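You operate a simulated robot arm through the tools that you are given. There is no shell and no other tool. Be economical: measure what you need, move in short steps, check, and stop when the job is done.

Carry out the task below with a simulated two-armed robot. There is one attempt and no reset: what you move stays moved.

Task
Take the orange label roll and put it on top of the chain box. Then take the wide buffer and leave it on the top shelf of the stock rack. Then put the purple tape roll on the bottom shelf of the stock rack. Then take the long block and leave it on top of the floor pad. Then take the orange gauge block and put it on the card pad. Then take the blue tin and put it on the top shelf of the stock rack. Then put the brown tape roll on the upper wooden shelf of the tall rack. Then put the short filter on top of the blue tape roll. Then take the pale cleat block and leave it on the low shelf of the stock rack. Then take the splice table sanding block and put it on top of the hose box. Then open the tool drawer. Do these in the order given. Set down upright: blue tin, short filter.

It is judged by the outcome, as a careful person would: the job done as asked, and still so three seconds after it is handed in. It fails if anything else is knocked over, pushed out of place, dropped, spilled or broken.

Robot
Two 7-joint arms with fingered hands on one trunk, on a base that drives. Base frame: it is fixed to the floor where the robot stands at the start and does not move with it; the origin is under the middle of the robot, x ahead of it, y to its left, z up. Lengths are in mm, angles in rad, forces in N, time in s.
The left shoulder is at the start at [70, 142, 1359], the right one opposite. Each reaches about 788 mm from its shoulder. Places, roughly: blue tape roll (8x8x5 cm) [500, 600, 800]; bottom shelf of the stock rack [600, 400, 100]; brown tape roll (8x8x5 cm) [500, 800, 800]; card pad (26x24x1 cm) [-1500, -3500, 300]; chain box [-1750, 2250, 1000]; floor pad (24x16x4 cm) [-2900, -2200, 300]; hose box [3750, 0, 1000]; long block (16x8x8 cm) [500, 500, 200]; low shelf of the stock rack [600, 400, 400]; orange gauge block [1750, 250, 1000]; orange label roll (8x8x6 cm) [500, 200, 800]; pale cleat block (8x6x4 cm) [600, 500, 800]; purple tape roll (8x8x5 cm) [500, 300, 800]; short filter (7x7x9 cm) [500, 600, 1200]; splice table sanding block (9x5x4 cm) [4100, 100, 900]; tool drawer [4500, 2200, 800]; top shelf of the stock rack [600, 400, 1400]; upper wooden shelf of the tall rack [-1600, -3500, 1200]; wide buffer (8x8x6 cm) [500, 200, 100]. Payload 3.6 kg a hand.
The tool frame of a hand sits at the grasp point between the pads (the TCP): z along the fingers, y along the line on which they close. The tips reach 25 mm beyond it. Largest opening 88 mm; the body of the gripper starts 29 mm behind the TCP. The gripper is a hand of 5 fingers: y runs from the thumb to the fingers, the wrist lies at [-13, -97, -162] in the tool frame, and closing takes about 1.5 s.
Orientation is that of the tool frame in the base frame, as a unit quaternion [x, y, z, w]. With the fingers straight down and the wrist toward the robot, the tool's x, y and z point along [0, 1, 0], [1, 0, 0] and [0, 0, -1] of the base frame.

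Tools
- The arms move only by the tool servo_tool. It takes "left_deltas", "right_deltas" or both (then of equal length, played together; a hand with none holds still); each is text: rows parted by semicolons, each of 6 numbers parted by spaces: the shift along the base's x, y, z in cm, then the turn, a rotation vector about the base's x, y, z in rad. In form: tx ty tz wx wy wz; .... A call has 1 to 8 rows; each row shifts and turns the commanded pose from where the row before left it. "left_claw" and "right_claw" are, for a hand that has rows, the gripper command, from -1 (fully open) to 1 (shut), values between in proportion, set as the call begins (left out, the last holds). Each row takes 0.2 s and may step no farther than 50 mm and 0.15 rad from the row before; otherwise, or with a gripper value out of range, the whole call is refused. A pose out of reach is approached as far as the arm can. The call stops where the force on the tool passes 40 N (or 10 N more than at its start, if that is more) or the arm is blocked; 0.2 s more then pass. The fingers move at their own pace (about 72 mm/s each) and stop on an object; they squeeze with about 33 N. The grip force told is the motor's: it shows also when the fingers shut on nothing. Time passes only in rows, and 0.2 s behind the last, so rows that do not move let the fingers close. It gives the time, the measured TCP pose, the force on the tool (base axes), the opening and the grip force at its end, in the units of the frame above (readings bear some noise), with the torque about the TCP (base axes, N m) and any sound that the robot's microphone picked up.
- Cameras (640 x 400 px; columns grow to the right, rows downward): "scene" is now at [137.5, 29.3, 1604.2]; the picture's right is [0.30, -0.95, 0.00], its down [-0.40, -0.13, -0.91] and it looks along [0.87, 0.27, -0.42] (base axes); focal length 214 px, centre (320, 200). "left" rides on the left gripper at [-59, -79, -105] in its tool frame; the picture's right is [-0.73, -0.32, 0.61], its down [0.62, -0.68, 0.38] and it looks along [0.29, 0.66, 0.70] (tool axes); focal length 234 px, centre (320, 200). "right" rides on the right gripper at [59, -79, -105] in its tool frame; the picture's right is [-0.73, 0.32, -0.61], its down [-0.62, -0.68, 0.38] and it looks along [-0.29, 0.66, 0.70] (tool axes); focal length 234 px, centre (320, 200). There is no depth. A picture from a camera that has moved, and an enlarged one, comes with that camera's place and axes in the base frame and with its lens.
- get_image(camera): a new picture of that camera. It takes no simulated time.
- move_column(by): slides the trunk up (or, below 0, down) by that many mm; the arms and the scene camera ride with it, the base frame stays. It gives what a move gives, with no picture.
- base_move(legs): drives the robot by 1 to 6 legs, each [ahead, left, turn to the left] in mm, mm and rad, along the robot's own axes; the way and the turn of a leg run together, so that a leg with both is an arc; at most 1500 mm and 3.142 rad a leg. The arms and the cameras ride along, it lands a little off, and it stops where it bumps. It gives what a move gives.
- hand_shape(shape, hand): the hand has 5 fingers and takes this shape, open, in about a second: jaw (thumb against the fingers, like two jaws); tri (thumb and two fingers); tip (a fingertip pinch); poke (one finger out to press); point (the index stretched); flat (the hand flat); cup (the hand cupped); fist (a fist). The gripper value then closes the fingers along that shape, each until it touches; the sizes above hold for jaw. It gives what a move gives, with no picture.
- pan_tilt(pan, tilt): turns the head with the scene camera to pan (to the left, within 1.501 rad either way) and tilt (down, from -0.506 to 1.204), counted from straight ahead of the robot. It gives what a move gives.
- zoom(camera, box): a new picture of the part [left, top, right, bottom] of that camera's present view, enlarged. It takes no simulated time.
- finish_job(): hands the job in; it is judged then, once.

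Go step by step. Nothing tells you exact positions but the pictures and the camera data: compare them with the known pose of the tool, close in by small moves and look again before you grip or let go. The budget is 535 turns and 316 pictures, counting those below and the enlarged ones. Unless the task says otherwise, let go and move clear before handing in.

The tools are called after ">>>" as a command line: name --argument value ..., lists and objects as JSON in quotes. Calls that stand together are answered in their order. servo_tool: Moves the arms, as the interface text tells. Its arguments: {"type":"object","properties":{"left_deltas":{"type":"string"},"left_claw":{"type":"number"},"right_deltas":{"type":"string"},"right_claw":{"type":"number"}},"required":[]} The other tools are called the same way: move_column (by) slides the trunk up or down; hand_shape (shape, hand) gives the hand a shape; base_move (legs) drives the base; pan_tilt (pan, tilt) turns the head that bears the scene camera; get_image (camera) takes a picture; zoom (camera, box) takes an enlarged picture of a part of a camera's view; finish_job () hands the job in.

At the start:

```text
t: 0.0
left_position: [284.1, 384.6, 1000.5]
left_ee_rot: [0.707, 0.707, -0.001, -0.001]
left_wrist_force: [-0.5, -0.4, 0.1]
left_wrist_torque: [0.0, 0.0, 0.0]
left_grip_width: 87.5
left_grip_force: 0.0
left_shape: jaw
right_position: [405.5, 53.1, 1586.8]
right_ee_rot: [0.707, 0.707, -0.001, 0.0]
right_wrist_force: [-0.2, -0.5, -0.9]
right_wrist_torque: [0.01, 0.02, 0.0]
right_grip_width: 87.6
right_grip_force: 0.1
right_shape: jaw
trunk travel left (down, up): [-895.0, 45.0]
robot x, y, heading: [0.9, -3.7, -0.001]
head pan, tilt: [0.304, 0.436]
```

scene: 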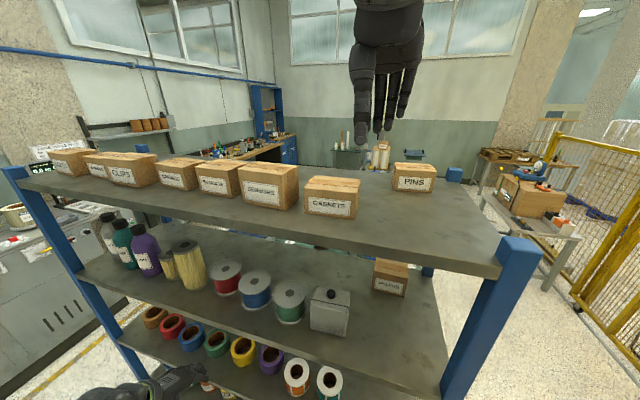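
right: 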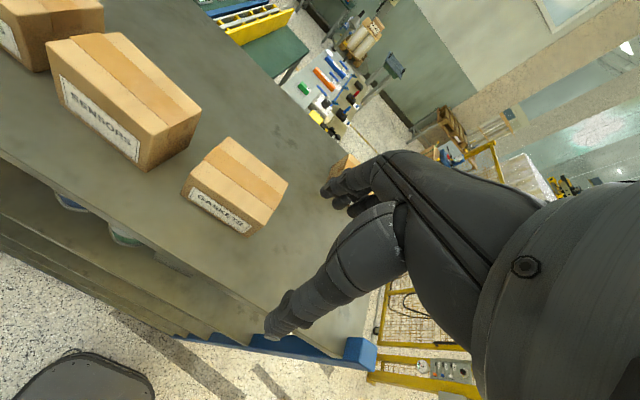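
left: 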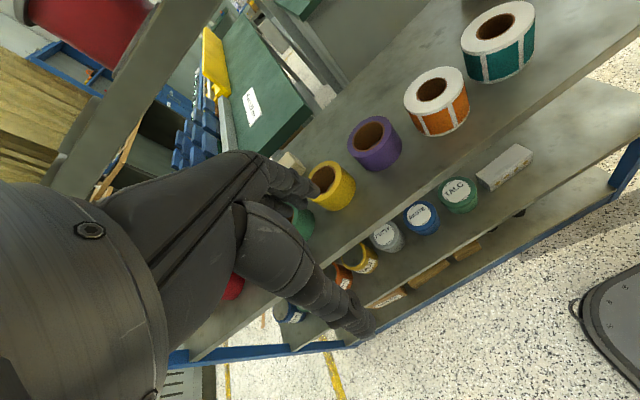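

I see the stock rack ahead, with the label and tape rolls on the shelf at about z≈780. I'll look closer to measure them before moving.

>>> zoom --camera "scene" --box '[120, 220, 440, 400]'

>>> zoom --camera "left" --box '[240, 0, 640, 250]'

```text
2.00 times, centred on (280, 310) of scene
camera zoom: at [137.5, 29.3, 1604.2], right [0.3, -0.95, 0.0], down [-0.4, -0.13, -0.91], along [0.87, 0.27, -0.42], focal length 429 px, centre (400, -20)
```

zoom: 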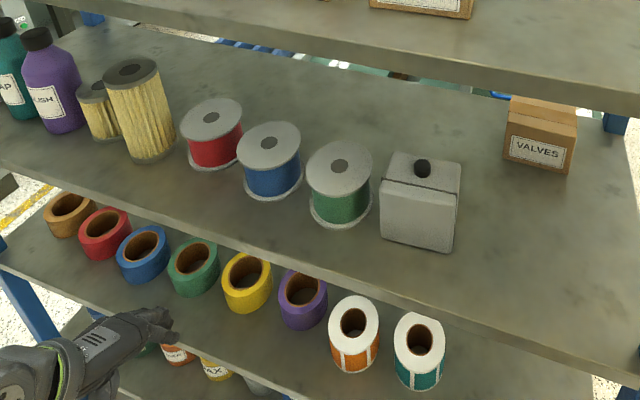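

```text
1.60 times, centred on (440, 125) of left
camera zoom: at [205.0, 325.6, 1104.9], right [-0.32, -0.73, -0.61], down [-0.68, 0.62, -0.38], along [0.66, 0.29, -0.7], focal length 375 px, centre (128, 320)
```

zoom: 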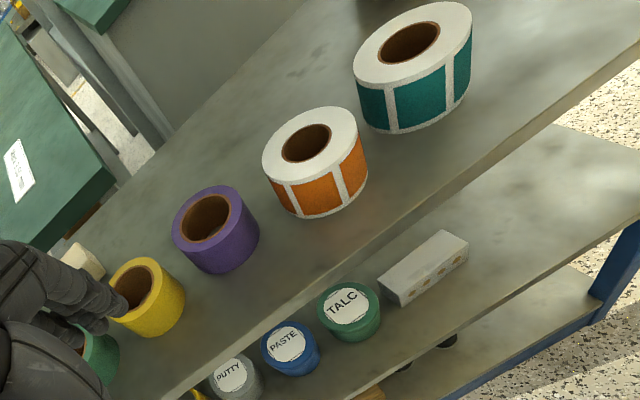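

The orange label roll sits at about (490, 207) with its top at z≈826, and the shelf front edge is at x≈394. I'll draw the right hand back clear and bring the left hand in front of the roll, below the middle shelf.

>>> servo_tool --left_deltas "0 -3 -2.5 0 0 0; 0 -3 -2.5 0 0 0; 0 -3 -2.5 0 0 0; 0 -3 -2.5 0 0 0; 0 -3 -2 0 0 0; 0 -2.8 -2 0 0 0; 0 0 0 0 0 0" --right_deltas "-4 -2 0 0 0 0; -4 -2 0 0 0 0; -4 -2 0 0 0 0; -3 -3 0 0 0 0; 0 -3 -3 0 0 0; 0 -3 -3 0 0 0; 0 -3 -3 0 0 0"

>>> get_image --camera "left"

>>> get_image --camera "scene"

```text
t: 1.6
left_position: [283.9, 203.4, 860.1]
left_ee_rot: [0.707, 0.708, 0.001, -0.001]
left_wrist_force: [-0.6, -0.6, 0.6]
left_wrist_torque: [-0.02, -0.02, 0.03]
left_grip_width: 87.9
left_grip_force: 0.0
left_shape: jaw
right_position: [313.0, -113.0, 1424.9]
right_ee_rot: [0.707, 0.707, 0.001, -0.001]
right_wrist_force: [-0.6, 0.7, -0.3]
right_wrist_torque: [0.03, -0.06, 0.0]
right_grip_width: 87.6
right_grip_force: 0.2
right_shape: jaw
right hand out of reach, approached as far as the arm can: row 1, 2, 3, 4
trunk travel left (down, up): [-895.0, 45.0]
robot x, y, heading: [-4.3, 1.7, -0.001]
head pan, tilt: [0.304, 0.436]
```

```text
310 pictures are left
camera left: at [204.8, 144.7, 965.6], right [-0.32, -0.73, -0.61], down [-0.68, 0.62, -0.38], along [0.66, 0.29, -0.7], focal length 234 px, centre (320, 200)
```

left: 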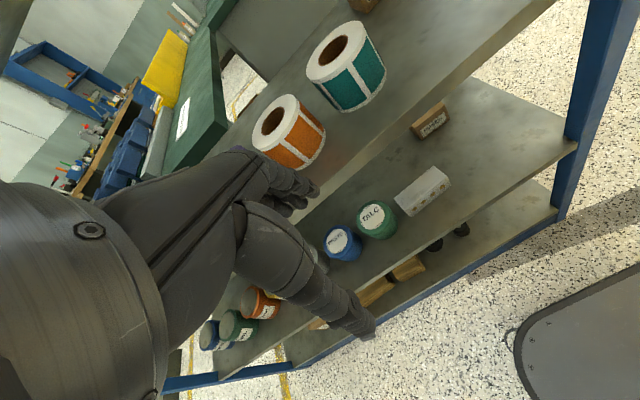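

```text
309 pictures are left
camera scene: at [137.3, 27.3, 1604.3], right [0.3, -0.95, 0.0], down [-0.4, -0.12, -0.91], along [0.87, 0.27, -0.42], focal length 214 px, centre (320, 200)
```

scene: 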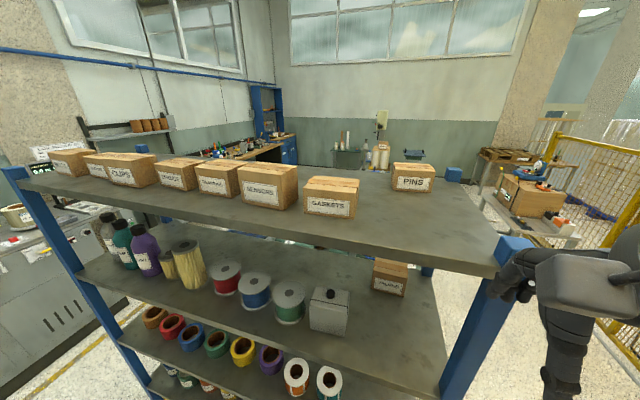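

The left hand is in front of the roll. I'll slide it forward above the roll, slightly higher.

>>> servo_tool --left_deltas "3 0.3 0.3 0 0 0; 3 0 0 0 0 0; 3 0 0 0 0 0; 3 0 0 0 0 0; 3 0 0 0 0 0; 0 0 0 0 0 0"

>>> get_image --camera "left"

>>> zoom --camera "scene" --box '[160, 260, 400, 400]'

```text
t: 3.0
left_position: [431.6, 208.9, 864.6]
left_ee_rot: [0.708, 0.707, 0.0, 0.0]
left_wrist_force: [0.0, -0.2, 0.3]
left_wrist_torque: [0.01, -0.06, 0.03]
left_grip_width: 87.8
left_grip_force: 0.1
left_shape: jaw
right_position: [313.1, -109.8, 1425.9]
right_ee_rot: [0.707, 0.707, 0.0, 0.0]
right_wrist_force: [-0.1, -0.3, -0.5]
right_wrist_torque: [-0.01, -0.04, 0.02]
right_grip_width: 87.5
right_grip_force: 0.0
right_shape: jaw
trunk travel left (down, up): [-895.0, 45.0]
robot x, y, heading: [-2.1, -2.0, -0.003]
head pan, tilt: [0.304, 0.436]
```

```text
308 pictures are left
camera left: at [352.1, 149.3, 968.5], right [-0.32, -0.73, -0.61], down [-0.68, 0.62, -0.38], along [0.66, 0.29, -0.7], focal length 234 px, centre (320, 200)
```

left: 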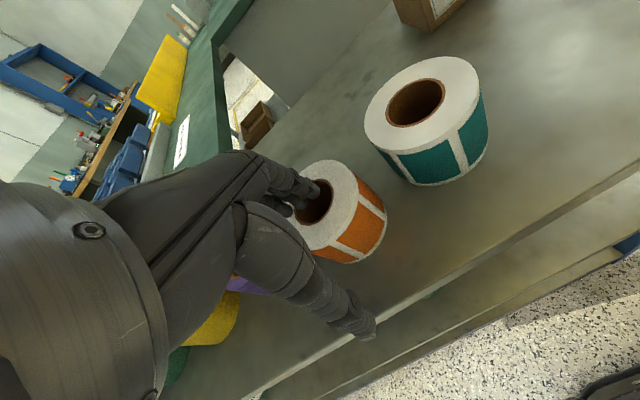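

```text
2.67 times, centred on (280, 330) of scene
camera zoom: at [136.4, 29.2, 1604.3], right [0.3, -0.95, 0.0], down [-0.4, -0.13, -0.91], along [0.87, 0.27, -0.42], focal length 572 px, centre (427, -147)
```

zoom: 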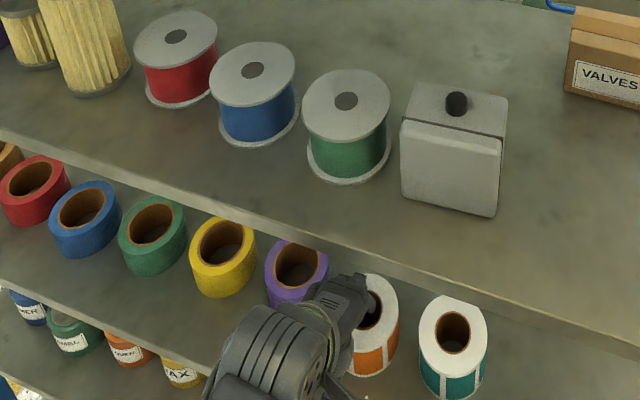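

The hand is just above the roll and clear of the shelf. I'll go on to about x=490 and check alignment.

>>> servo_tool --left_deltas "3 0 0 0 0 0; 2.8 0.1 0 0 0 0; 0 0 0 0 0 0"

>>> get_image --camera "left"

>>> zoom --camera "scene" --box '[220, 320, 360, 400]'

```text
t: 3.8
left_position: [491.7, 209.4, 865.7]
left_ee_rot: [0.707, 0.707, 0.0, 0.0]
left_wrist_force: [0.5, 0.0, -0.1]
left_wrist_torque: [-0.02, -0.02, -0.02]
left_grip_width: 87.6
left_grip_force: 0.1
left_shape: jaw
right_position: [311.1, -110.3, 1424.3]
right_ee_rot: [0.707, 0.707, -0.001, 0.0]
right_wrist_force: [-0.7, 0.3, 0.1]
right_wrist_torque: [0.01, 0.02, -0.01]
right_grip_width: 87.6
right_grip_force: 0.0
right_shape: jaw
trunk travel left (down, up): [-895.0, 45.0]
robot x, y, heading: [-0.4, -4.1, 0.002]
head pan, tilt: [0.304, 0.436]
```

```text
306 pictures are left
camera left: at [412.0, 149.8, 971.1], right [-0.32, -0.73, -0.61], down [-0.68, 0.62, -0.38], along [0.66, 0.29, -0.7], focal length 234 px, centre (320, 200)
```

left: 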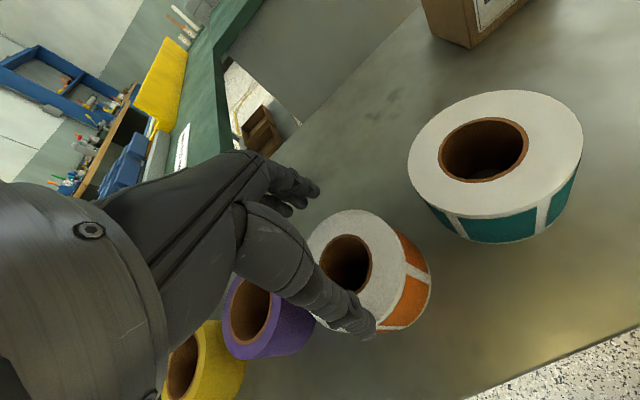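

```text
4.57 times, centred on (290, 360) of scene
camera zoom: at [136.1, 29.3, 1604.4], right [0.3, -0.95, 0.0], down [-0.4, -0.13, -0.91], along [0.87, 0.27, -0.42], focal length 980 px, centre (457, -531)
```

zoom: 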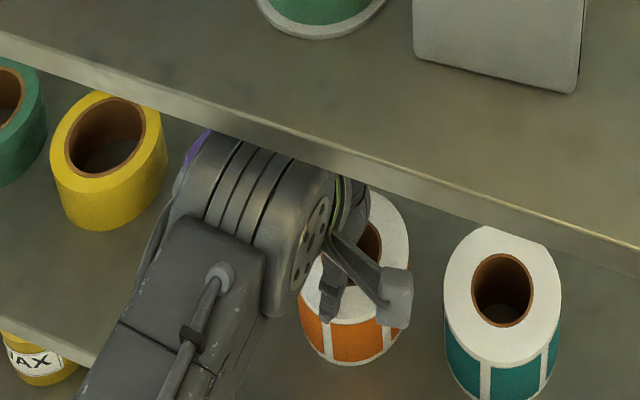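

Aligned within a few mm; I'll trim by −3/+3 mm and lower gently.

>>> servo_tool --left_deltas "-0.4 0.3 -0.5 0 0 0; 0 0 -1.5 0 0 0; 0 0 -1.5 0 0 0; 0 0 0 0 0 0"

>>> get_image --camera "left"

```text
t: 4.8
left_position: [486.8, 212.4, 829.3]
left_ee_rot: [0.707, 0.707, 0.001, 0.001]
left_wrist_force: [-2.4, 1.3, 13.0]
left_wrist_torque: [-0.06, 0.17, 0.0]
left_grip_width: 88.0
left_grip_force: 0.1
left_shape: jaw
right_position: [310.3, -111.2, 1425.9]
right_ee_rot: [0.708, 0.707, 0.002, 0.0]
right_wrist_force: [-1.3, 1.1, 1.0]
right_wrist_torque: [-0.01, -0.02, 0.03]
right_grip_width: 87.7
right_grip_force: 0.1
right_shape: jaw
trunk travel left (down, up): [-895.0, 45.0]
robot x, y, heading: [-1.9, -0.9, -0.001]
head pan, tilt: [0.304, 0.436]
```

```text
304 pictures are left
camera left: at [407.4, 153.7, 934.8], right [-0.32, -0.73, -0.61], down [-0.68, 0.62, -0.39], along [0.66, 0.29, -0.69], focal length 234 px, centre (320, 200)
```

left: 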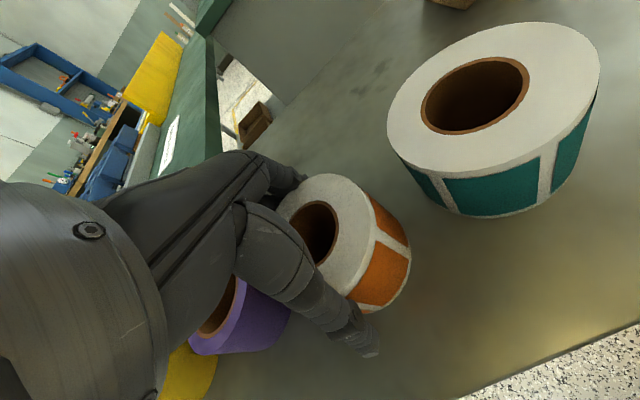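

The fingers straddle the roll with slight rubbing at the thumb side; I'll trim back 2 mm and go lower gently.

>>> servo_tool --left_deltas "-0.2 0 0 0 0 0; 0 0 -0.8 0 0 0; 0 0 -0.8 0 0 0; 0 0 0 0 0 0"

```text
t: 5.7
left_position: [487.3, 210.7, 821.4]
left_ee_rot: [0.707, 0.707, 0.007, 0.007]
left_wrist_force: [-10.2, -1.2, 32.4]
left_wrist_torque: [-0.09, -0.03, -0.04]
left_grip_width: 88.1
left_grip_force: 0.0
left_shape: jaw
right_position: [307.8, -111.2, 1426.6]
right_ee_rot: [0.706, 0.708, 0.001, 0.001]
right_wrist_force: [0.4, 0.3, -0.9]
right_wrist_torque: [0.01, 0.05, 0.03]
right_grip_width: 87.8
right_grip_force: 0.0
right_shape: jaw
trunk travel left (down, up): [-895.0, 45.0]
robot x, y, heading: [0.3, -2.6, 0.001]
head pan, tilt: [0.304, 0.436]
stopped in row 4 (left hand): the force on the tool passed its limit (the readings are from after the stop); the commanded pose is now the measured one
```

There is resistance, so I'll look at the contact before going on.

>>> get_image --camera "left"

>>> zoom --camera "scene" --box '[200, 300, 360, 400]'

```text
303 pictures are left
camera left: at [406.1, 152.7, 924.2], right [-0.31, -0.73, -0.61], down [-0.67, 0.62, -0.4], along [0.67, 0.29, -0.68], focal length 234 px, centre (320, 200)
```

left: 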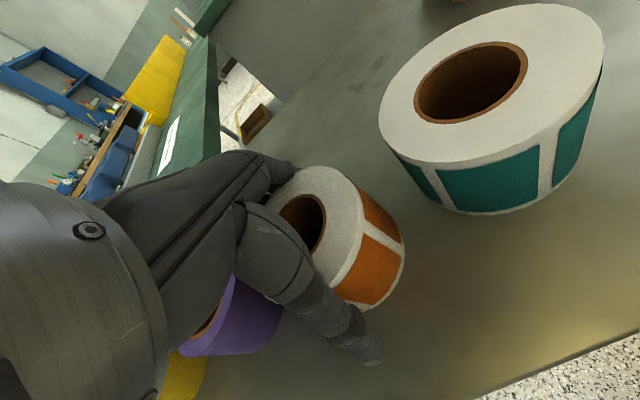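

```text
4.00 times, centred on (280, 350) of scene
camera zoom: at [131.1, 27.8, 1605.0], right [0.3, -0.95, 0.0], down [-0.4, -0.13, -0.91], along [0.87, 0.27, -0.42], focal length 858 px, centre (480, -400)
```

zoom: 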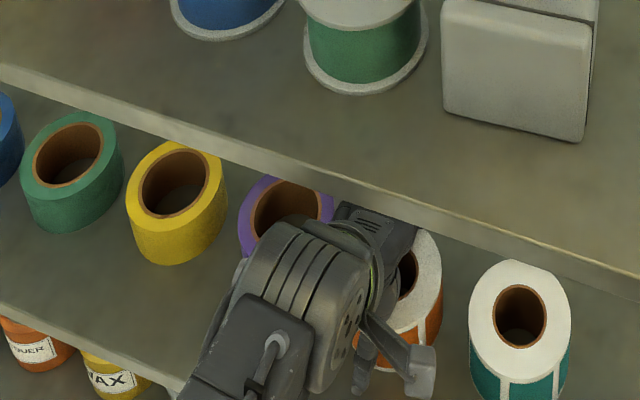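

The tips already reach about 30 mm down the sides, which is enough for a grip. I'll relieve the pressure slightly and close.

>>> servo_tool --left_deltas "0 0 0.2 0 0 0; 0 0 0 0 0 0; 0 0 0 0 0 0; 0 0 0 0 0 0; 0 0 0 0 0 0; 0 0 0 0 0 0" --left_claw 1

>>> get_image --camera "left"

```text
t: 7.0
left_position: [486.6, 211.8, 820.1]
left_ee_rot: [0.707, 0.707, 0.005, 0.004]
left_wrist_force: [-1.1, -0.7, 27.0]
left_wrist_torque: [-0.01, -0.65, -0.02]
left_grip_width: 64.0
left_grip_force: 33.1
left_shape: jaw
right_position: [306.9, -110.6, 1425.5]
right_ee_rot: [0.707, 0.707, 0.002, 0.001]
right_wrist_force: [0.3, -0.1, 0.4]
right_wrist_torque: [-0.02, 0.0, 0.0]
right_grip_width: 87.7
right_grip_force: 0.1
right_shape: jaw
trunk travel left (down, up): [-895.0, 45.0]
robot x, y, heading: [-0.3, -2.0, 0.002]
head pan, tilt: [0.304, 0.436]
```

```text
301 pictures are left
camera left: at [405.5, 152.3, 924.6], right [-0.31, -0.73, -0.61], down [-0.68, 0.62, -0.39], along [0.67, 0.29, -0.69], focal length 234 px, centre (320, 200)
```

left: 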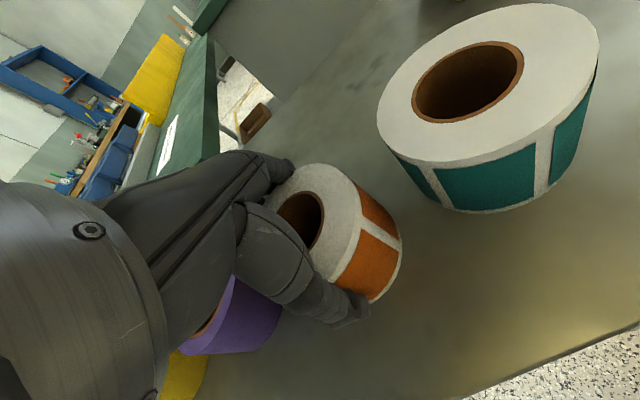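

The grip is made (33 N). I'll lift slightly and check that the roll comes with it.

>>> servo_tool --left_deltas "0 0 1 0 0 0; 0 0 1 0 0 0; 0 0 1 0 0 0; 0 0 0 0 0 0"

>>> get_image --camera "left"

```text
t: 8.1
left_position: [489.6, 212.1, 847.0]
left_ee_rot: [0.707, 0.708, 0.002, 0.003]
left_wrist_force: [0.3, 0.5, -1.1]
left_wrist_torque: [-0.01, -0.01, -0.01]
left_grip_width: 64.6
left_grip_force: 33.2
left_shape: jaw
right_position: [315.0, -108.3, 1424.2]
right_ee_rot: [0.707, 0.707, -0.001, -0.001]
right_wrist_force: [0.0, -1.2, -0.5]
right_wrist_torque: [-0.02, -0.01, 0.0]
right_grip_width: 87.8
right_grip_force: 0.1
right_shape: jaw
trunk travel left (down, up): [-895.0, 45.0]
robot x, y, heading: [0.3, 2.4, 0.002]
head pan, tilt: [0.304, 0.436]
```

```text
300 pictures are left
camera left: at [409.3, 154.1, 951.8], right [-0.32, -0.73, -0.61], down [-0.68, 0.62, -0.39], along [0.66, 0.29, -0.69], focal length 234 px, centre (320, 200)
```

left: 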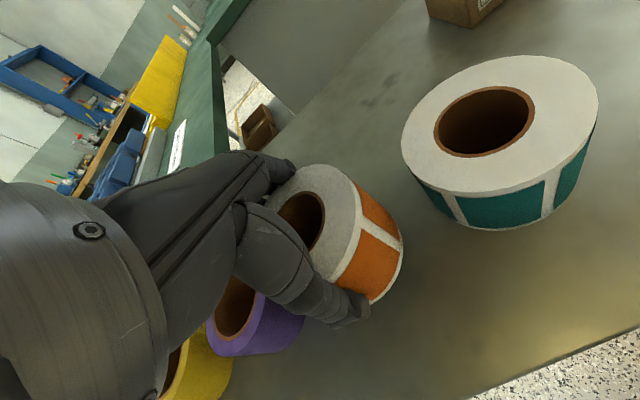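

The roll is held and off the shelf. I'll draw it straight back out of the rack, then look around for the chain box.

>>> servo_tool --left_deltas "-4 0 0 0 0 0; -4 0 0 0 0 0; -4 0 0 0 0 0; -4 0 0 0 0 0; -4 0 0 0 0 0; 0 2 3 0 0 0; 0 2 3 0 0 0; 0 0 0 0 0 0"

>>> base_move --legs '[[-400, 0, 0], [0, 0, 1.0]]'

>>> pan_tilt --pan 1.0 --tilt 0.3

>>> get_image --camera "scene"

```text
t: 9.8
left_position: [288.2, 249.8, 907.4]
left_ee_rot: [0.706, 0.708, 0.004, 0.003]
left_wrist_force: [-0.9, -0.9, -2.2]
left_wrist_torque: [0.01, -0.02, -0.01]
left_grip_width: 64.4
left_grip_force: 33.4
left_shape: jaw
right_position: [310.7, -111.1, 1425.0]
right_ee_rot: [0.707, 0.707, 0.0, 0.0]
right_wrist_force: [0.0, 0.9, -0.5]
right_wrist_torque: [0.03, 0.08, 0.0]
right_grip_width: 87.6
right_grip_force: 0.0
right_shape: jaw
trunk travel left (down, up): [-895.0, 45.0]
robot x, y, heading: [-1.7, 1.3, 0.0]
head pan, tilt: [0.304, 0.436]
```

```text
t: 14.9
left_position: [-461.8, 375.7, 907.2]
left_ee_rot: [0.272, 0.962, 0.004, 0.0]
left_wrist_force: [-0.6, 0.3, -1.5]
left_wrist_torque: [-0.01, 0.01, -0.02]
left_grip_width: 64.3
left_grip_force: 33.6
left_shape: jaw
right_position: [-141.5, 207.3, 1424.9]
right_ee_rot: [0.272, 0.962, 0.0, -0.001]
right_wrist_force: [0.9, 0.1, 0.9]
right_wrist_torque: [0.03, 0.0, -0.02]
right_grip_width: 87.8
right_grip_force: 0.0
right_shape: jaw
trunk travel left (down, up): [-895.0, 45.0]
robot x, y, heading: [-398.6, -1.7, 1.021]
head pan, tilt: [0.304, 0.436]
```

```text
t: 16.0
left_position: [-461.0, 376.5, 908.1]
left_ee_rot: [0.272, 0.962, 0.005, 0.002]
left_wrist_force: [0.1, 0.1, -1.8]
left_wrist_torque: [0.02, 0.01, 0.0]
left_grip_width: 64.3
left_grip_force: 32.9
left_shape: jaw
right_position: [-140.7, 205.9, 1425.0]
right_ee_rot: [0.272, 0.962, 0.0, 0.0]
right_wrist_force: [0.2, 0.0, 0.5]
right_wrist_torque: [0.0, -0.02, -0.01]
right_grip_width: 87.7
right_grip_force: 0.0
right_shape: jaw
trunk travel left (down, up): [-895.0, 45.0]
robot x, y, heading: [-400.3, -3.2, 1.017]
head pan, tilt: [1.0, 0.3]
```

```text
299 pictures are left
camera scene: at [-413.5, 126.3, 1616.8], right [0.9, 0.43, 0.0], down [0.13, -0.27, -0.96], along [-0.41, 0.86, -0.3], focal length 214 px, centre (320, 200)
```

scene: 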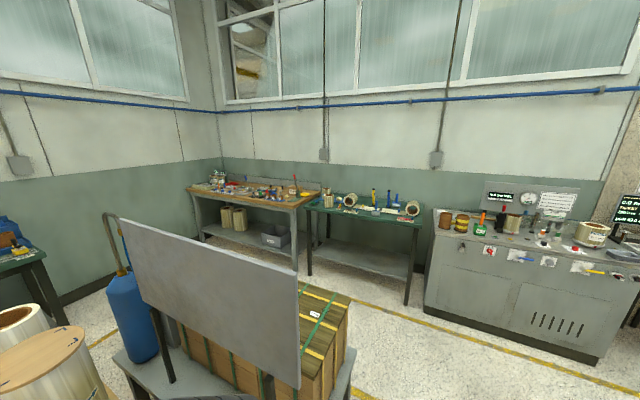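

The chain box should be on the benches ahead, near pixel (296,187). I'll zoom there.

>>> zoom --camera "scene" --box '[170, 140, 440, 300]'

>>> pan_tilt --pan 1.5 --tilt 0.5

>>> get_image --camera "scene"

>>> pan_tilt --pan 0.0 --tilt 0.6

>>> get_image --camera "scene"

```text
2.37 times, centred on (305, 220) of scene
camera zoom: at [-413.5, 126.3, 1616.8], right [0.9, 0.43, 0.0], down [0.13, -0.27, -0.96], along [-0.41, 0.86, -0.3], focal length 508 px, centre (356, 153)
```

zoom: 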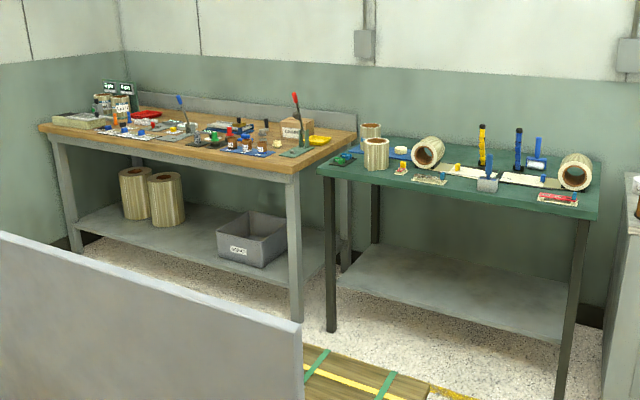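

```text
t: 16.9
left_position: [-460.3, 375.8, 908.0]
left_ee_rot: [0.273, 0.962, 0.004, 0.002]
left_wrist_force: [0.6, -0.2, -1.7]
left_wrist_torque: [0.0, 0.01, -0.01]
left_grip_width: 64.3
left_grip_force: 33.2
left_shape: jaw
right_position: [-141.9, 205.8, 1424.7]
right_ee_rot: [0.272, 0.962, 0.0, 0.0]
right_wrist_force: [0.0, -0.6, -0.3]
right_wrist_torque: [0.0, -0.01, -0.02]
right_grip_width: 87.7
right_grip_force: 0.2
right_shape: jaw
trunk travel left (down, up): [-895.0, 45.0]
robot x, y, heading: [-398.5, -4.3, 1.021]
head pan, tilt: [1.499, 0.499]
```

```text
297 pictures are left
camera scene: at [-447.0, 95.4, 1598.4], right [0.58, 0.81, 0.0], down [0.39, -0.28, -0.88], along [-0.71, 0.51, -0.48], focal length 214 px, centre (320, 200)
```

scene: 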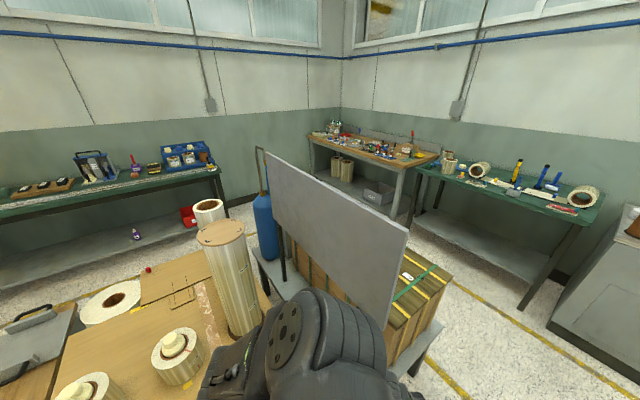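

```text
t: 18.5
left_position: [-459.7, 375.7, 906.2]
left_ee_rot: [0.273, 0.962, 0.005, 0.001]
left_wrist_force: [0.1, -0.2, -1.8]
left_wrist_torque: [0.01, 0.0, -0.01]
left_grip_width: 64.3
left_grip_force: 33.3
left_shape: jaw
right_position: [-142.0, 206.6, 1425.8]
right_ee_rot: [0.272, 0.962, 0.0, 0.0]
right_wrist_force: [-0.3, -1.3, -0.4]
right_wrist_torque: [0.02, -0.01, -0.01]
right_grip_width: 87.9
right_grip_force: 0.0
right_shape: jaw
trunk travel left (down, up): [-895.0, 45.0]
robot x, y, heading: [-401.0, -3.3, 1.018]
head pan, tilt: [0.0, 0.6]
```

```text
296 pictures are left
camera scene: at [-327.0, 117.4, 1589.3], right [0.85, -0.52, 0.0], down [-0.3, -0.48, -0.83], along [0.43, 0.7, -0.56], focal length 214 px, centre (320, 200)
```

scene: 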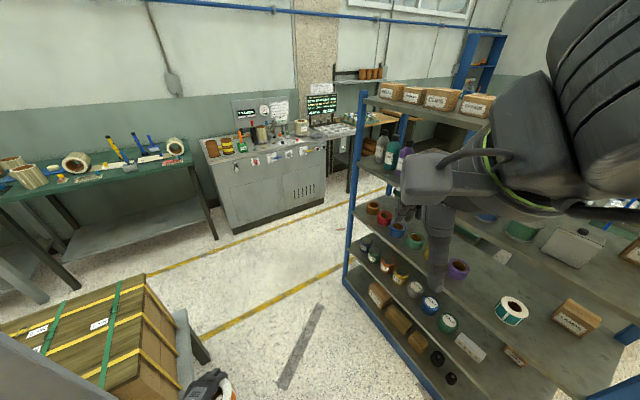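

The chain box is the cardboard box on the wooden bench, near (-1757, 2250). I'll raise the carried roll, then drive round the crate along the marked lane.

>>> servo_tool --left_deltas "0 0 4.5 0 0 0; 0 0 4.5 0 0 0; 0 0 4.5 0 0 0; 0 0 4.5 0 0 0; 0 0 0 0 0 0"

>>> base_move --legs '[[0, 0, 0.551], [0, -250, 0], [1400, 0, 0]]'

>>> pan_tilt --pan 1.4 --tilt 0.6

>>> get_image --camera "scene"

```text
t: 19.7
left_position: [-449.1, 421.2, 1036.8]
left_ee_rot: [0.272, 0.962, 0.005, 0.001]
left_wrist_force: [-0.1, 0.9, -1.8]
left_wrist_torque: [-0.03, -0.02, 0.01]
left_grip_width: 64.2
left_grip_force: 33.3
left_shape: jaw
left hand out of reach, approached as far as the arm can: row 2, 3, 4
right_position: [-140.8, 205.9, 1426.2]
right_ee_rot: [0.272, 0.962, 0.0, 0.0]
right_wrist_force: [0.7, 0.1, 0.5]
right_wrist_torque: [-0.03, 0.01, 0.04]
right_grip_width: 87.4
right_grip_force: 0.0
right_shape: jaw
trunk travel left (down, up): [-895.0, 45.0]
robot x, y, heading: [-394.8, -1.0, 1.021]
head pan, tilt: [0.0, 0.6]
```

```text
t: 29.7
left_position: [-358.9, 1767.1, 1036.8]
left_ee_rot: [0.027, 1.0, 0.005, 0.0]
left_wrist_force: [-0.2, 0.4, -1.7]
left_wrist_torque: [0.02, 0.0, 0.01]
left_grip_width: 64.0
left_grip_force: 32.7
left_shape: jaw
right_position: [13.5, 1723.7, 1424.4]
right_ee_rot: [0.027, 1.0, 0.001, 0.001]
right_wrist_force: [0.4, 0.1, 0.3]
right_wrist_torque: [0.01, 0.02, 0.01]
right_grip_width: 87.6
right_grip_force: 0.1
right_shape: jaw
trunk travel left (down, up): [-895.0, 45.0]
robot x, y, heading: [-115.1, 1417.9, 1.513]
head pan, tilt: [0.0, 0.6]
```

```text
t: 31.3
left_position: [-358.7, 1767.7, 1036.9]
left_ee_rot: [0.028, 1.0, 0.005, 0.0]
left_wrist_force: [0.3, 0.0, -1.5]
left_wrist_torque: [-0.02, 0.03, -0.02]
left_grip_width: 64.1
left_grip_force: 33.2
left_shape: jaw
right_position: [14.3, 1725.4, 1424.1]
right_ee_rot: [0.029, 1.0, -0.001, 0.0]
right_wrist_force: [0.0, 0.5, 0.5]
right_wrist_torque: [-0.04, -0.02, 0.0]
right_grip_width: 87.7
right_grip_force: 0.1
right_shape: jaw
trunk travel left (down, up): [-895.0, 45.0]
robot x, y, heading: [-112.7, 1417.9, 1.517]
head pan, tilt: [1.4, 0.6]
```

```text
295 pictures are left
camera scene: at [-196.6, 1490.7, 1589.3], right [0.23, 0.97, 0.0], down [0.55, -0.13, -0.82], along [-0.8, 0.19, -0.57], focal length 214 px, centre (320, 200)
```

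scene: 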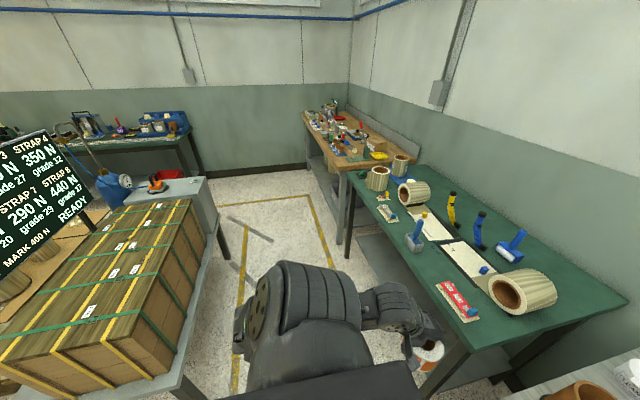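

The lane between crate and benches is clear. I'll straighten and strafe left toward the wooden bench.

>>> base_move --legs '[[0, 0, 0.054], [0, 1500, 0]]'

>>> pan_tilt --pan 0.1 --tilt 0.6

>>> get_image --camera "scene"

```text
t: 39.2
left_position: [-1895.9, 1742.9, 1035.6]
left_ee_rot: [-0.007, 1.0, 0.004, 0.0]
left_wrist_force: [0.0, 0.7, -1.7]
left_wrist_torque: [0.05, 0.01, 0.0]
left_grip_width: 64.2
left_grip_force: 33.0
left_shape: jaw
right_position: [-1519.7, 1725.6, 1424.4]
right_ee_rot: [-0.006, 1.0, 0.0, -0.001]
right_wrist_force: [0.1, -0.1, -0.2]
right_wrist_torque: [-0.01, -0.01, 0.0]
right_grip_width: 87.9
right_grip_force: 0.1
right_shape: jaw
trunk travel left (down, up): [-895.0, 45.0]
robot x, y, heading: [-1627.7, 1410.0, 1.583]
head pan, tilt: [1.4, 0.6]
```

```text
t: 40.6
left_position: [-1896.8, 1741.9, 1035.7]
left_ee_rot: [-0.006, 1.0, 0.004, 0.0]
left_wrist_force: [0.6, 0.0, -1.1]
left_wrist_torque: [-0.02, 0.01, -0.02]
left_grip_width: 63.9
left_grip_force: 33.8
left_shape: jaw
right_position: [-1520.2, 1725.2, 1425.3]
right_ee_rot: [-0.006, 1.0, 0.0, 0.0]
right_wrist_force: [0.2, 0.0, 1.2]
right_wrist_torque: [-0.02, 0.0, 0.01]
right_grip_width: 87.7
right_grip_force: 0.1
right_shape: jaw
trunk travel left (down, up): [-895.0, 45.0]
robot x, y, heading: [-1627.3, 1408.5, 1.582]
head pan, tilt: [0.099, 0.6]
```

```text
294 pictures are left
camera scene: at [-1638.7, 1551.2, 1589.3], right [0.99, 0.11, 0.0], down [0.06, -0.56, -0.82], along [-0.09, 0.82, -0.57], focal length 214 px, centre (320, 200)
```

scene: 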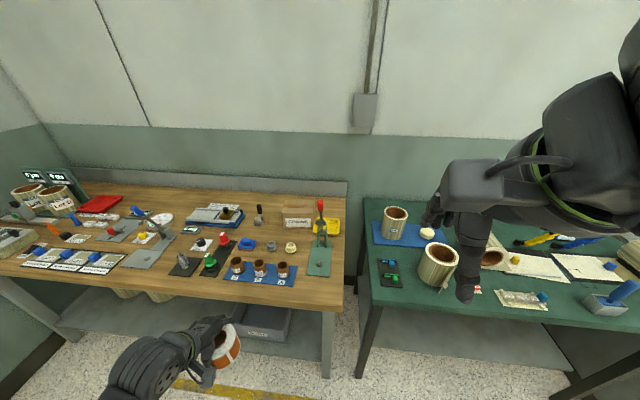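

>>> zoom --camera "scene" --box '[190, 170, 390, 300]'

>>> get_image --camera "left"

```text
3.08 times, centred on (290, 235) of scene
camera zoom: at [-1638.7, 1551.2, 1589.3], right [0.99, 0.11, 0.0], down [0.06, -0.56, -0.82], along [-0.09, 0.82, -0.57], focal length 660 px, centre (412, 92)
```

zoom: 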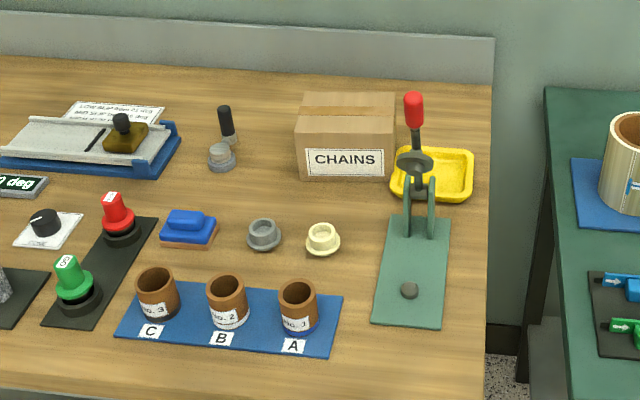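

```text
292 pictures are left
camera left: at [-1837.7, 1663.4, 1140.7], right [0.73, -0.31, -0.61], down [-0.61, -0.69, -0.39], along [-0.3, 0.66, -0.69], focal length 234 px, centre (320, 200)
```

left: 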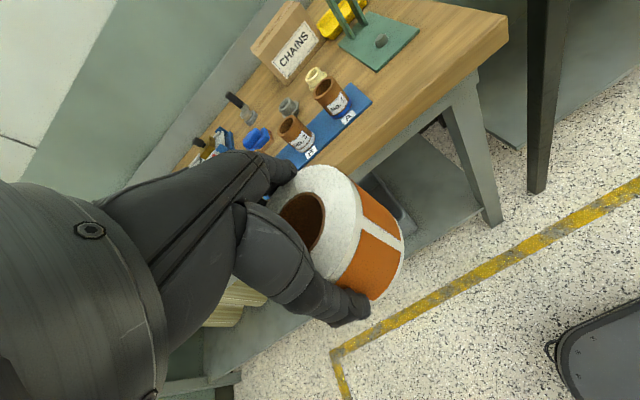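

The chain box top centre is at about (-1833, 2407, z 946), with bench front at y≈1956. I'll raise the trunk and drive closer.

>>> move_column --by 44

>>> base_move --legs '[[0, 60, -0.011], [220, 0, 0]]'

>>> get_image --camera "left"

>>> get_image --camera "scene"

```text
t: 41.5
left_position: [-1897.5, 1743.4, 1080.0]
left_ee_rot: [-0.006, 1.0, 0.004, 0.0]
left_wrist_force: [0.2, -0.5, -1.4]
left_wrist_torque: [0.01, 0.0, 0.01]
left_grip_width: 64.1
left_grip_force: 32.9
left_shape: jaw
right_position: [-1521.4, 1727.2, 1468.9]
right_ee_rot: [-0.006, 1.0, 0.001, 0.0]
right_wrist_force: [0.2, 0.1, -0.1]
right_wrist_torque: [0.02, -0.01, -0.01]
right_grip_width: 87.8
right_grip_force: 0.1
right_shape: jaw
trunk travel left (down, up): [-939.0, 1.0]
robot x, y, heading: [-1627.9, 1414.6, 1.584]
head pan, tilt: [0.099, 0.6]
```

```text
t: 43.8
left_position: [-1951.7, 1965.8, 1082.8]
left_ee_rot: [0.002, 1.0, 0.006, 0.001]
left_wrist_force: [0.1, 0.1, -1.7]
left_wrist_torque: [0.02, 0.02, 0.0]
left_grip_width: 64.1
left_grip_force: 32.9
left_shape: jaw
right_position: [-1575.2, 1942.3, 1470.7]
right_ee_rot: [0.001, 1.0, 0.002, -0.001]
right_wrist_force: [-0.7, -0.7, -0.4]
right_wrist_torque: [0.01, 0.01, -0.01]
right_grip_width: 87.6
right_grip_force: 0.0
right_shape: jaw
trunk travel left (down, up): [-939.0, 1.0]
robot x, y, heading: [-1691.6, 1631.5, 1.567]
head pan, tilt: [0.099, 0.6]
```

```text
291 pictures are left
camera left: at [-1893.2, 1885.5, 1185.8], right [0.72, -0.32, -0.61], down [-0.63, -0.67, -0.39], along [-0.29, 0.67, -0.69], focal length 234 px, centre (320, 200)
```

left: 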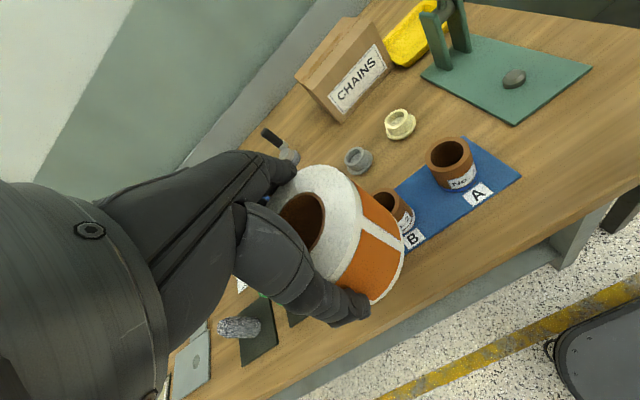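

```text
290 pictures are left
camera scene: at [-1695.2, 1768.9, 1633.8], right [1.0, 0.1, 0.0], down [0.05, -0.56, -0.83], along [-0.08, 0.82, -0.56], focal length 214 px, centre (320, 200)
```

scene: 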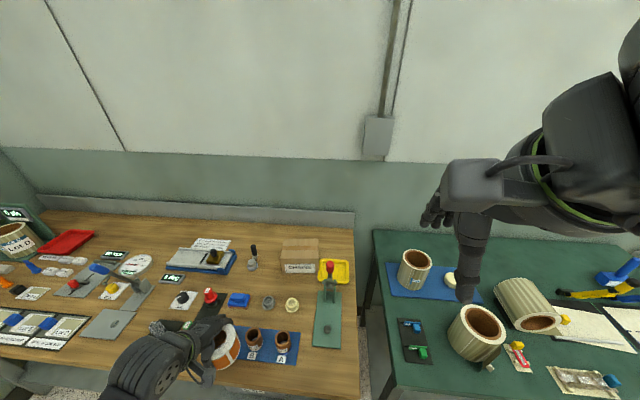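

Box top centre is now estimated at (-1835, 2397). I'll extend the left arm toward it at a safe height.

>>> servo_tool --left_deltas "1.4 4.5 0 0 0 0; 1.4 4.5 0 0 0 0; 1.4 4.5 0 0 0 0; 1.4 4.5 0 0 0 0; 1.4 4.5 0 0 0 0; 1.4 4.5 0 0 0 0; 1.4 4.5 0 0 0 0; 1.4 4.5 0 0 0 0"

>>> get_image --camera "left"

>>> zoom --camera "scene" --box '[190, 180, 390, 305]'

```text
t: 45.6
left_position: [-1836.5, 2335.0, 1080.6]
left_ee_rot: [0.002, 1.0, 0.004, 0.0]
left_wrist_force: [-0.6, -0.7, -2.2]
left_wrist_torque: [-0.01, 0.03, -0.01]
left_grip_width: 64.1
left_grip_force: 33.5
left_shape: jaw
right_position: [-1575.8, 1948.2, 1468.1]
right_ee_rot: [0.0, 1.0, -0.001, -0.001]
right_wrist_force: [0.0, 1.1, -0.6]
right_wrist_torque: [0.0, 0.01, -0.02]
right_grip_width: 87.8
right_grip_force: 0.1
right_shape: jaw
trunk travel left (down, up): [-939.0, 1.0]
robot x, y, heading: [-1688.7, 1634.1, 1.567]
head pan, tilt: [0.099, 0.6]
```

```text
289 pictures are left
camera left: at [-1780.4, 2255.7, 1184.1], right [0.72, -0.32, -0.61], down [-0.63, -0.68, -0.39], along [-0.29, 0.66, -0.69], focal length 234 px, centre (320, 200)
```

left: 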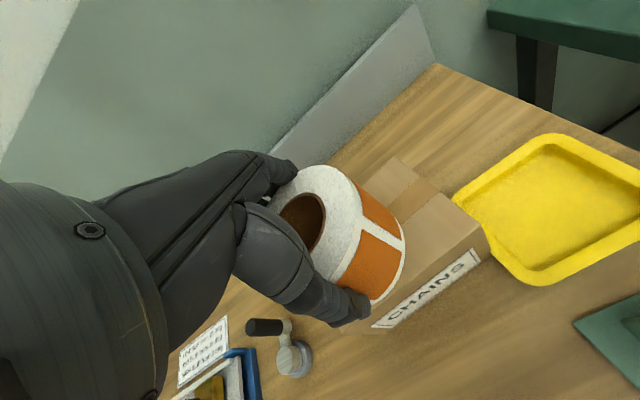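

```text
3.20 times, centred on (290, 242) of scene
camera zoom: at [-1695.2, 1776.4, 1633.0], right [1.0, 0.1, 0.0], down [0.05, -0.56, -0.82], along [-0.08, 0.82, -0.57], focal length 686 px, centre (416, 64)
```

zoom: 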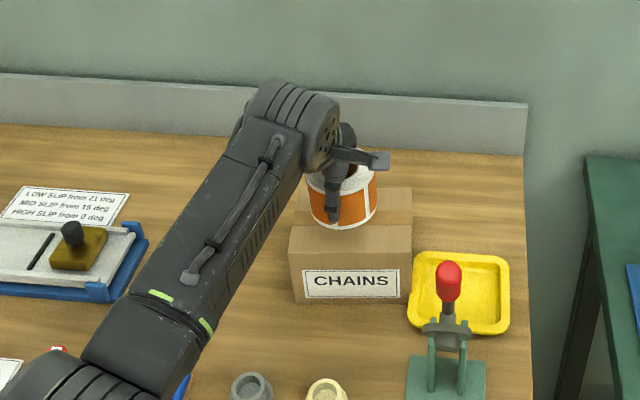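

The roll is just in front of the box's centre. I'll move 55 mm on, lower most of the way, and check.

>>> servo_tool --left_deltas "-0.1 3 0 0 0 0; 0 2.5 0 0 0 0; 0 0 -2 0 0 0; 0 0 -2 0 0 0; 0 0 -2 0 0 0; 0 0 0 0 0 0"

>>> get_image --camera "left"

>>> zoom --camera "scene" --box '[240, 200, 360, 290]'

```text
t: 47.0
left_position: [-1840.2, 2362.8, 1025.7]
left_ee_rot: [0.002, 1.0, 0.005, -0.001]
left_wrist_force: [-0.2, -0.4, -0.9]
left_wrist_torque: [-0.03, -0.01, -0.01]
left_grip_width: 63.8
left_grip_force: 32.7
left_shape: jaw
left hand out of reach, approached as far as the arm can: row 2, 3, 4, 5
right_position: [-1577.0, 1946.0, 1468.8]
right_ee_rot: [0.002, 1.0, 0.0, -0.001]
right_wrist_force: [0.6, 1.2, -0.4]
right_wrist_torque: [0.01, -0.02, 0.0]
right_grip_width: 87.7
right_grip_force: 0.0
right_shape: jaw
trunk travel left (down, up): [-939.0, 1.0]
robot x, y, heading: [-1688.2, 1634.8, 1.569]
head pan, tilt: [0.099, 0.6]
```

```text
287 pictures are left
camera left: at [-1781.7, 2281.4, 1130.3], right [0.73, -0.32, -0.61], down [-0.63, -0.68, -0.39], along [-0.29, 0.66, -0.69], focal length 234 px, centre (320, 200)
```

left: 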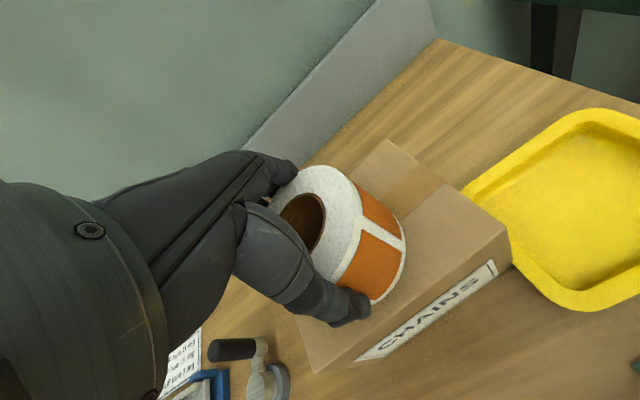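

```text
4.44 times, centred on (300, 245) of scene
camera zoom: at [-1696.7, 1774.0, 1633.3], right [1.0, 0.1, 0.0], down [0.05, -0.56, -0.82], along [-0.08, 0.82, -0.57], focal length 953 px, centre (409, 0)
```

zoom: 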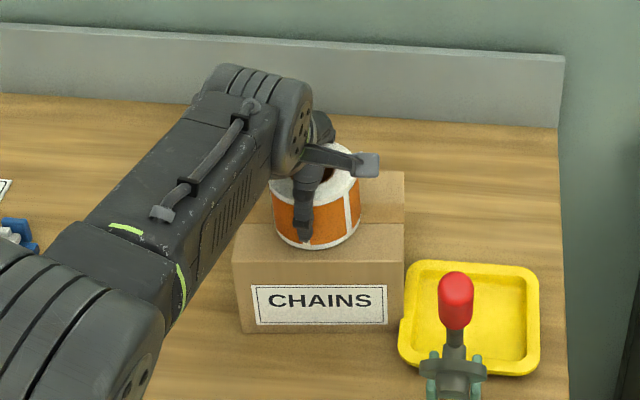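

The arm is at its reach limit and the roll is ~30 mm short of the box centre, so I'll creep the base forward 30 mm.

>>> base_move --legs '[[28, 0, 0]]'

>>> servo_tool --left_deltas "0 0 -0.8 0 0 0; 0 0 -0.5 0 0 0; 0 0 0 0 0 0"

>>> get_image --camera "left"

>>> zoom --camera "scene" --box '[240, 200, 360, 290]'

```text
t: 47.8
left_position: [-1840.8, 2383.3, 1029.5]
left_ee_rot: [0.001, 1.0, 0.007, 0.0]
left_wrist_force: [0.0, -1.0, -1.5]
left_wrist_torque: [0.04, -0.03, 0.0]
left_grip_width: 63.9
left_grip_force: 32.8
left_shape: jaw
right_position: [-1577.5, 1965.6, 1470.0]
right_ee_rot: [0.001, 1.0, 0.002, 0.0]
right_wrist_force: [-0.6, -0.4, 0.5]
right_wrist_torque: [0.02, 0.0, -0.01]
right_grip_width: 87.7
right_grip_force: 0.1
right_shape: jaw
trunk travel left (down, up): [-939.0, 1.0]
robot x, y, heading: [-1685.7, 1657.8, 1.569]
head pan, tilt: [0.099, 0.6]
```

```text
t: 48.8
left_position: [-1836.8, 2382.2, 1023.2]
left_ee_rot: [0.002, 1.0, 0.013, 0.001]
left_wrist_force: [1.0, -2.9, 17.9]
left_wrist_torque: [0.23, 0.26, 0.09]
left_grip_width: 63.4
left_grip_force: 32.6
left_shape: jaw
left hand out of reach, approached as far as the arm can: row 2
right_position: [-1577.7, 1968.2, 1470.9]
right_ee_rot: [0.001, 1.0, 0.002, -0.002]
right_wrist_force: [0.0, 0.5, 0.2]
right_wrist_torque: [0.01, 0.01, 0.01]
right_grip_width: 87.9
right_grip_force: 0.1
right_shape: jaw
trunk travel left (down, up): [-939.0, 1.0]
robot x, y, heading: [-1687.5, 1658.7, 1.566]
head pan, tilt: [0.099, 0.6]
stopped in row 3 (left hand): the force on the tool passed its limit (the readings are from after the stop); the commanded pose is now the measured one
```

```text
285 pictures are left
camera left: at [-1780.2, 2301.7, 1125.7], right [0.73, -0.31, -0.61], down [-0.63, -0.67, -0.4], along [-0.29, 0.68, -0.68], focal length 234 px, centre (320, 200)
```

left: 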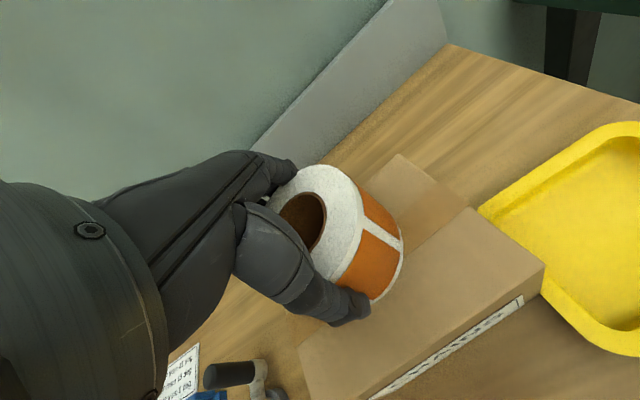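

```text
4.44 times, centred on (300, 245) of scene
camera zoom: at [-1696.2, 1795.7, 1633.5], right [1.0, 0.1, 0.0], down [0.05, -0.56, -0.83], along [-0.08, 0.82, -0.56], focal length 953 px, centre (409, 0)
```

zoom: 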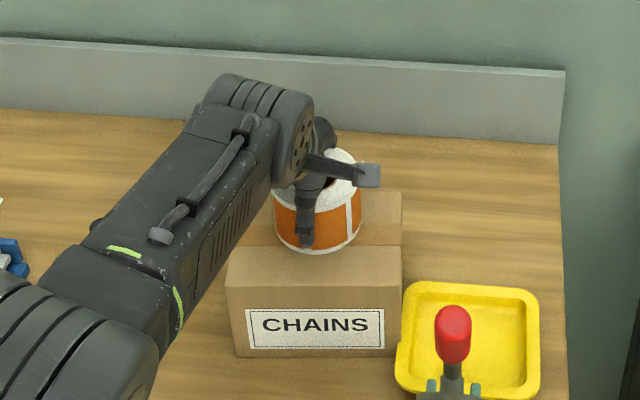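

Contact is felt: the roll rests on the box top (z≈969), about 10–15 mm behind its centre. I'll lift a hair, move back 12 mm, and set it down.

>>> servo_tool --left_deltas "0 0 1.0 0 0 0; 0 -1.2 0 0 0 0; 0 0 -0.4 0 0 0; 0 0 -0.3 0 0 0; 0 0 0 0 0 0"

>>> servo_tool --left_deltas "0 0 -0.2 0 0 0; 0 0 -0.2 0 0 0; 0 0 0 0 0 0"

```text
t: 50.0
left_position: [-1838.8, 2372.9, 1023.3]
left_ee_rot: [0.002, 1.0, 0.01, 0.002]
left_wrist_force: [0.3, -1.2, 8.9]
left_wrist_torque: [0.22, 0.22, 0.0]
left_grip_width: 63.5
left_grip_force: 33.0
left_shape: jaw
right_position: [-1577.0, 1971.1, 1471.0]
right_ee_rot: [0.002, 1.0, 0.001, 0.0]
right_wrist_force: [0.6, 0.2, 0.6]
right_wrist_torque: [0.01, 0.05, 0.0]
right_grip_width: 87.7
right_grip_force: 0.1
right_shape: jaw
trunk travel left (down, up): [-939.0, 1.0]
robot x, y, heading: [-1688.3, 1660.7, 1.567]
head pan, tilt: [0.099, 0.6]
```

```text
t: 50.8
left_position: [-1837.3, 2371.3, 1022.6]
left_ee_rot: [0.002, 1.0, 0.013, 0.001]
left_wrist_force: [-0.5, 8.0, 28.5]
left_wrist_torque: [0.37, 0.22, -0.02]
left_grip_width: 63.4
left_grip_force: 32.8
left_shape: jaw
right_position: [-1576.4, 1968.5, 1470.6]
right_ee_rot: [0.001, 1.0, 0.002, -0.002]
right_wrist_force: [-0.5, 0.1, 0.5]
right_wrist_torque: [0.01, 0.03, -0.01]
right_grip_width: 87.8
right_grip_force: 0.0
right_shape: jaw
trunk travel left (down, up): [-939.0, 1.0]
robot x, y, heading: [-1687.3, 1658.0, 1.566]
head pan, tilt: [0.099, 0.6]
```

Firm contact. I'll open the hand and then look.

>>> servo_tool --left_deltas "0 0 0.3 0 0 0; 0 0 0 0 0 0; 0 0 0 0 0 0; 0 0 0 0 0 0; 0 0 0 0 0 0" --left_claw -1

>>> get_image --camera "left"

```text
t: 52.0
left_position: [-1837.2, 2368.5, 1023.3]
left_ee_rot: [0.001, 1.0, 0.011, 0.0]
left_wrist_force: [2.5, 2.3, 23.3]
left_wrist_torque: [0.49, -0.13, -0.07]
left_grip_width: 87.9
left_grip_force: 0.0
left_shape: jaw
right_position: [-1575.3, 1969.4, 1468.7]
right_ee_rot: [0.001, 1.0, 0.002, -0.001]
right_wrist_force: [0.1, -0.9, 0.0]
right_wrist_torque: [0.0, 0.0, 0.02]
right_grip_width: 87.6
right_grip_force: 0.0
right_shape: jaw
trunk travel left (down, up): [-939.0, 1.0]
robot x, y, heading: [-1684.9, 1663.3, 1.568]
head pan, tilt: [0.099, 0.6]
```

```text
283 pictures are left
camera left: at [-1779.7, 2287.9, 1126.1], right [0.73, -0.31, -0.61], down [-0.63, -0.67, -0.4], along [-0.29, 0.67, -0.68], focal length 234 px, centre (320, 200)
```

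left: 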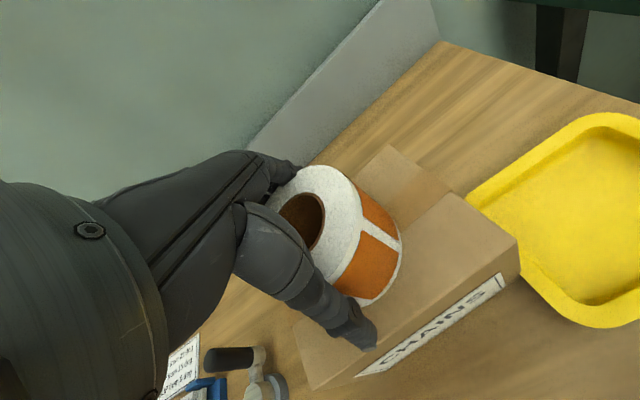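

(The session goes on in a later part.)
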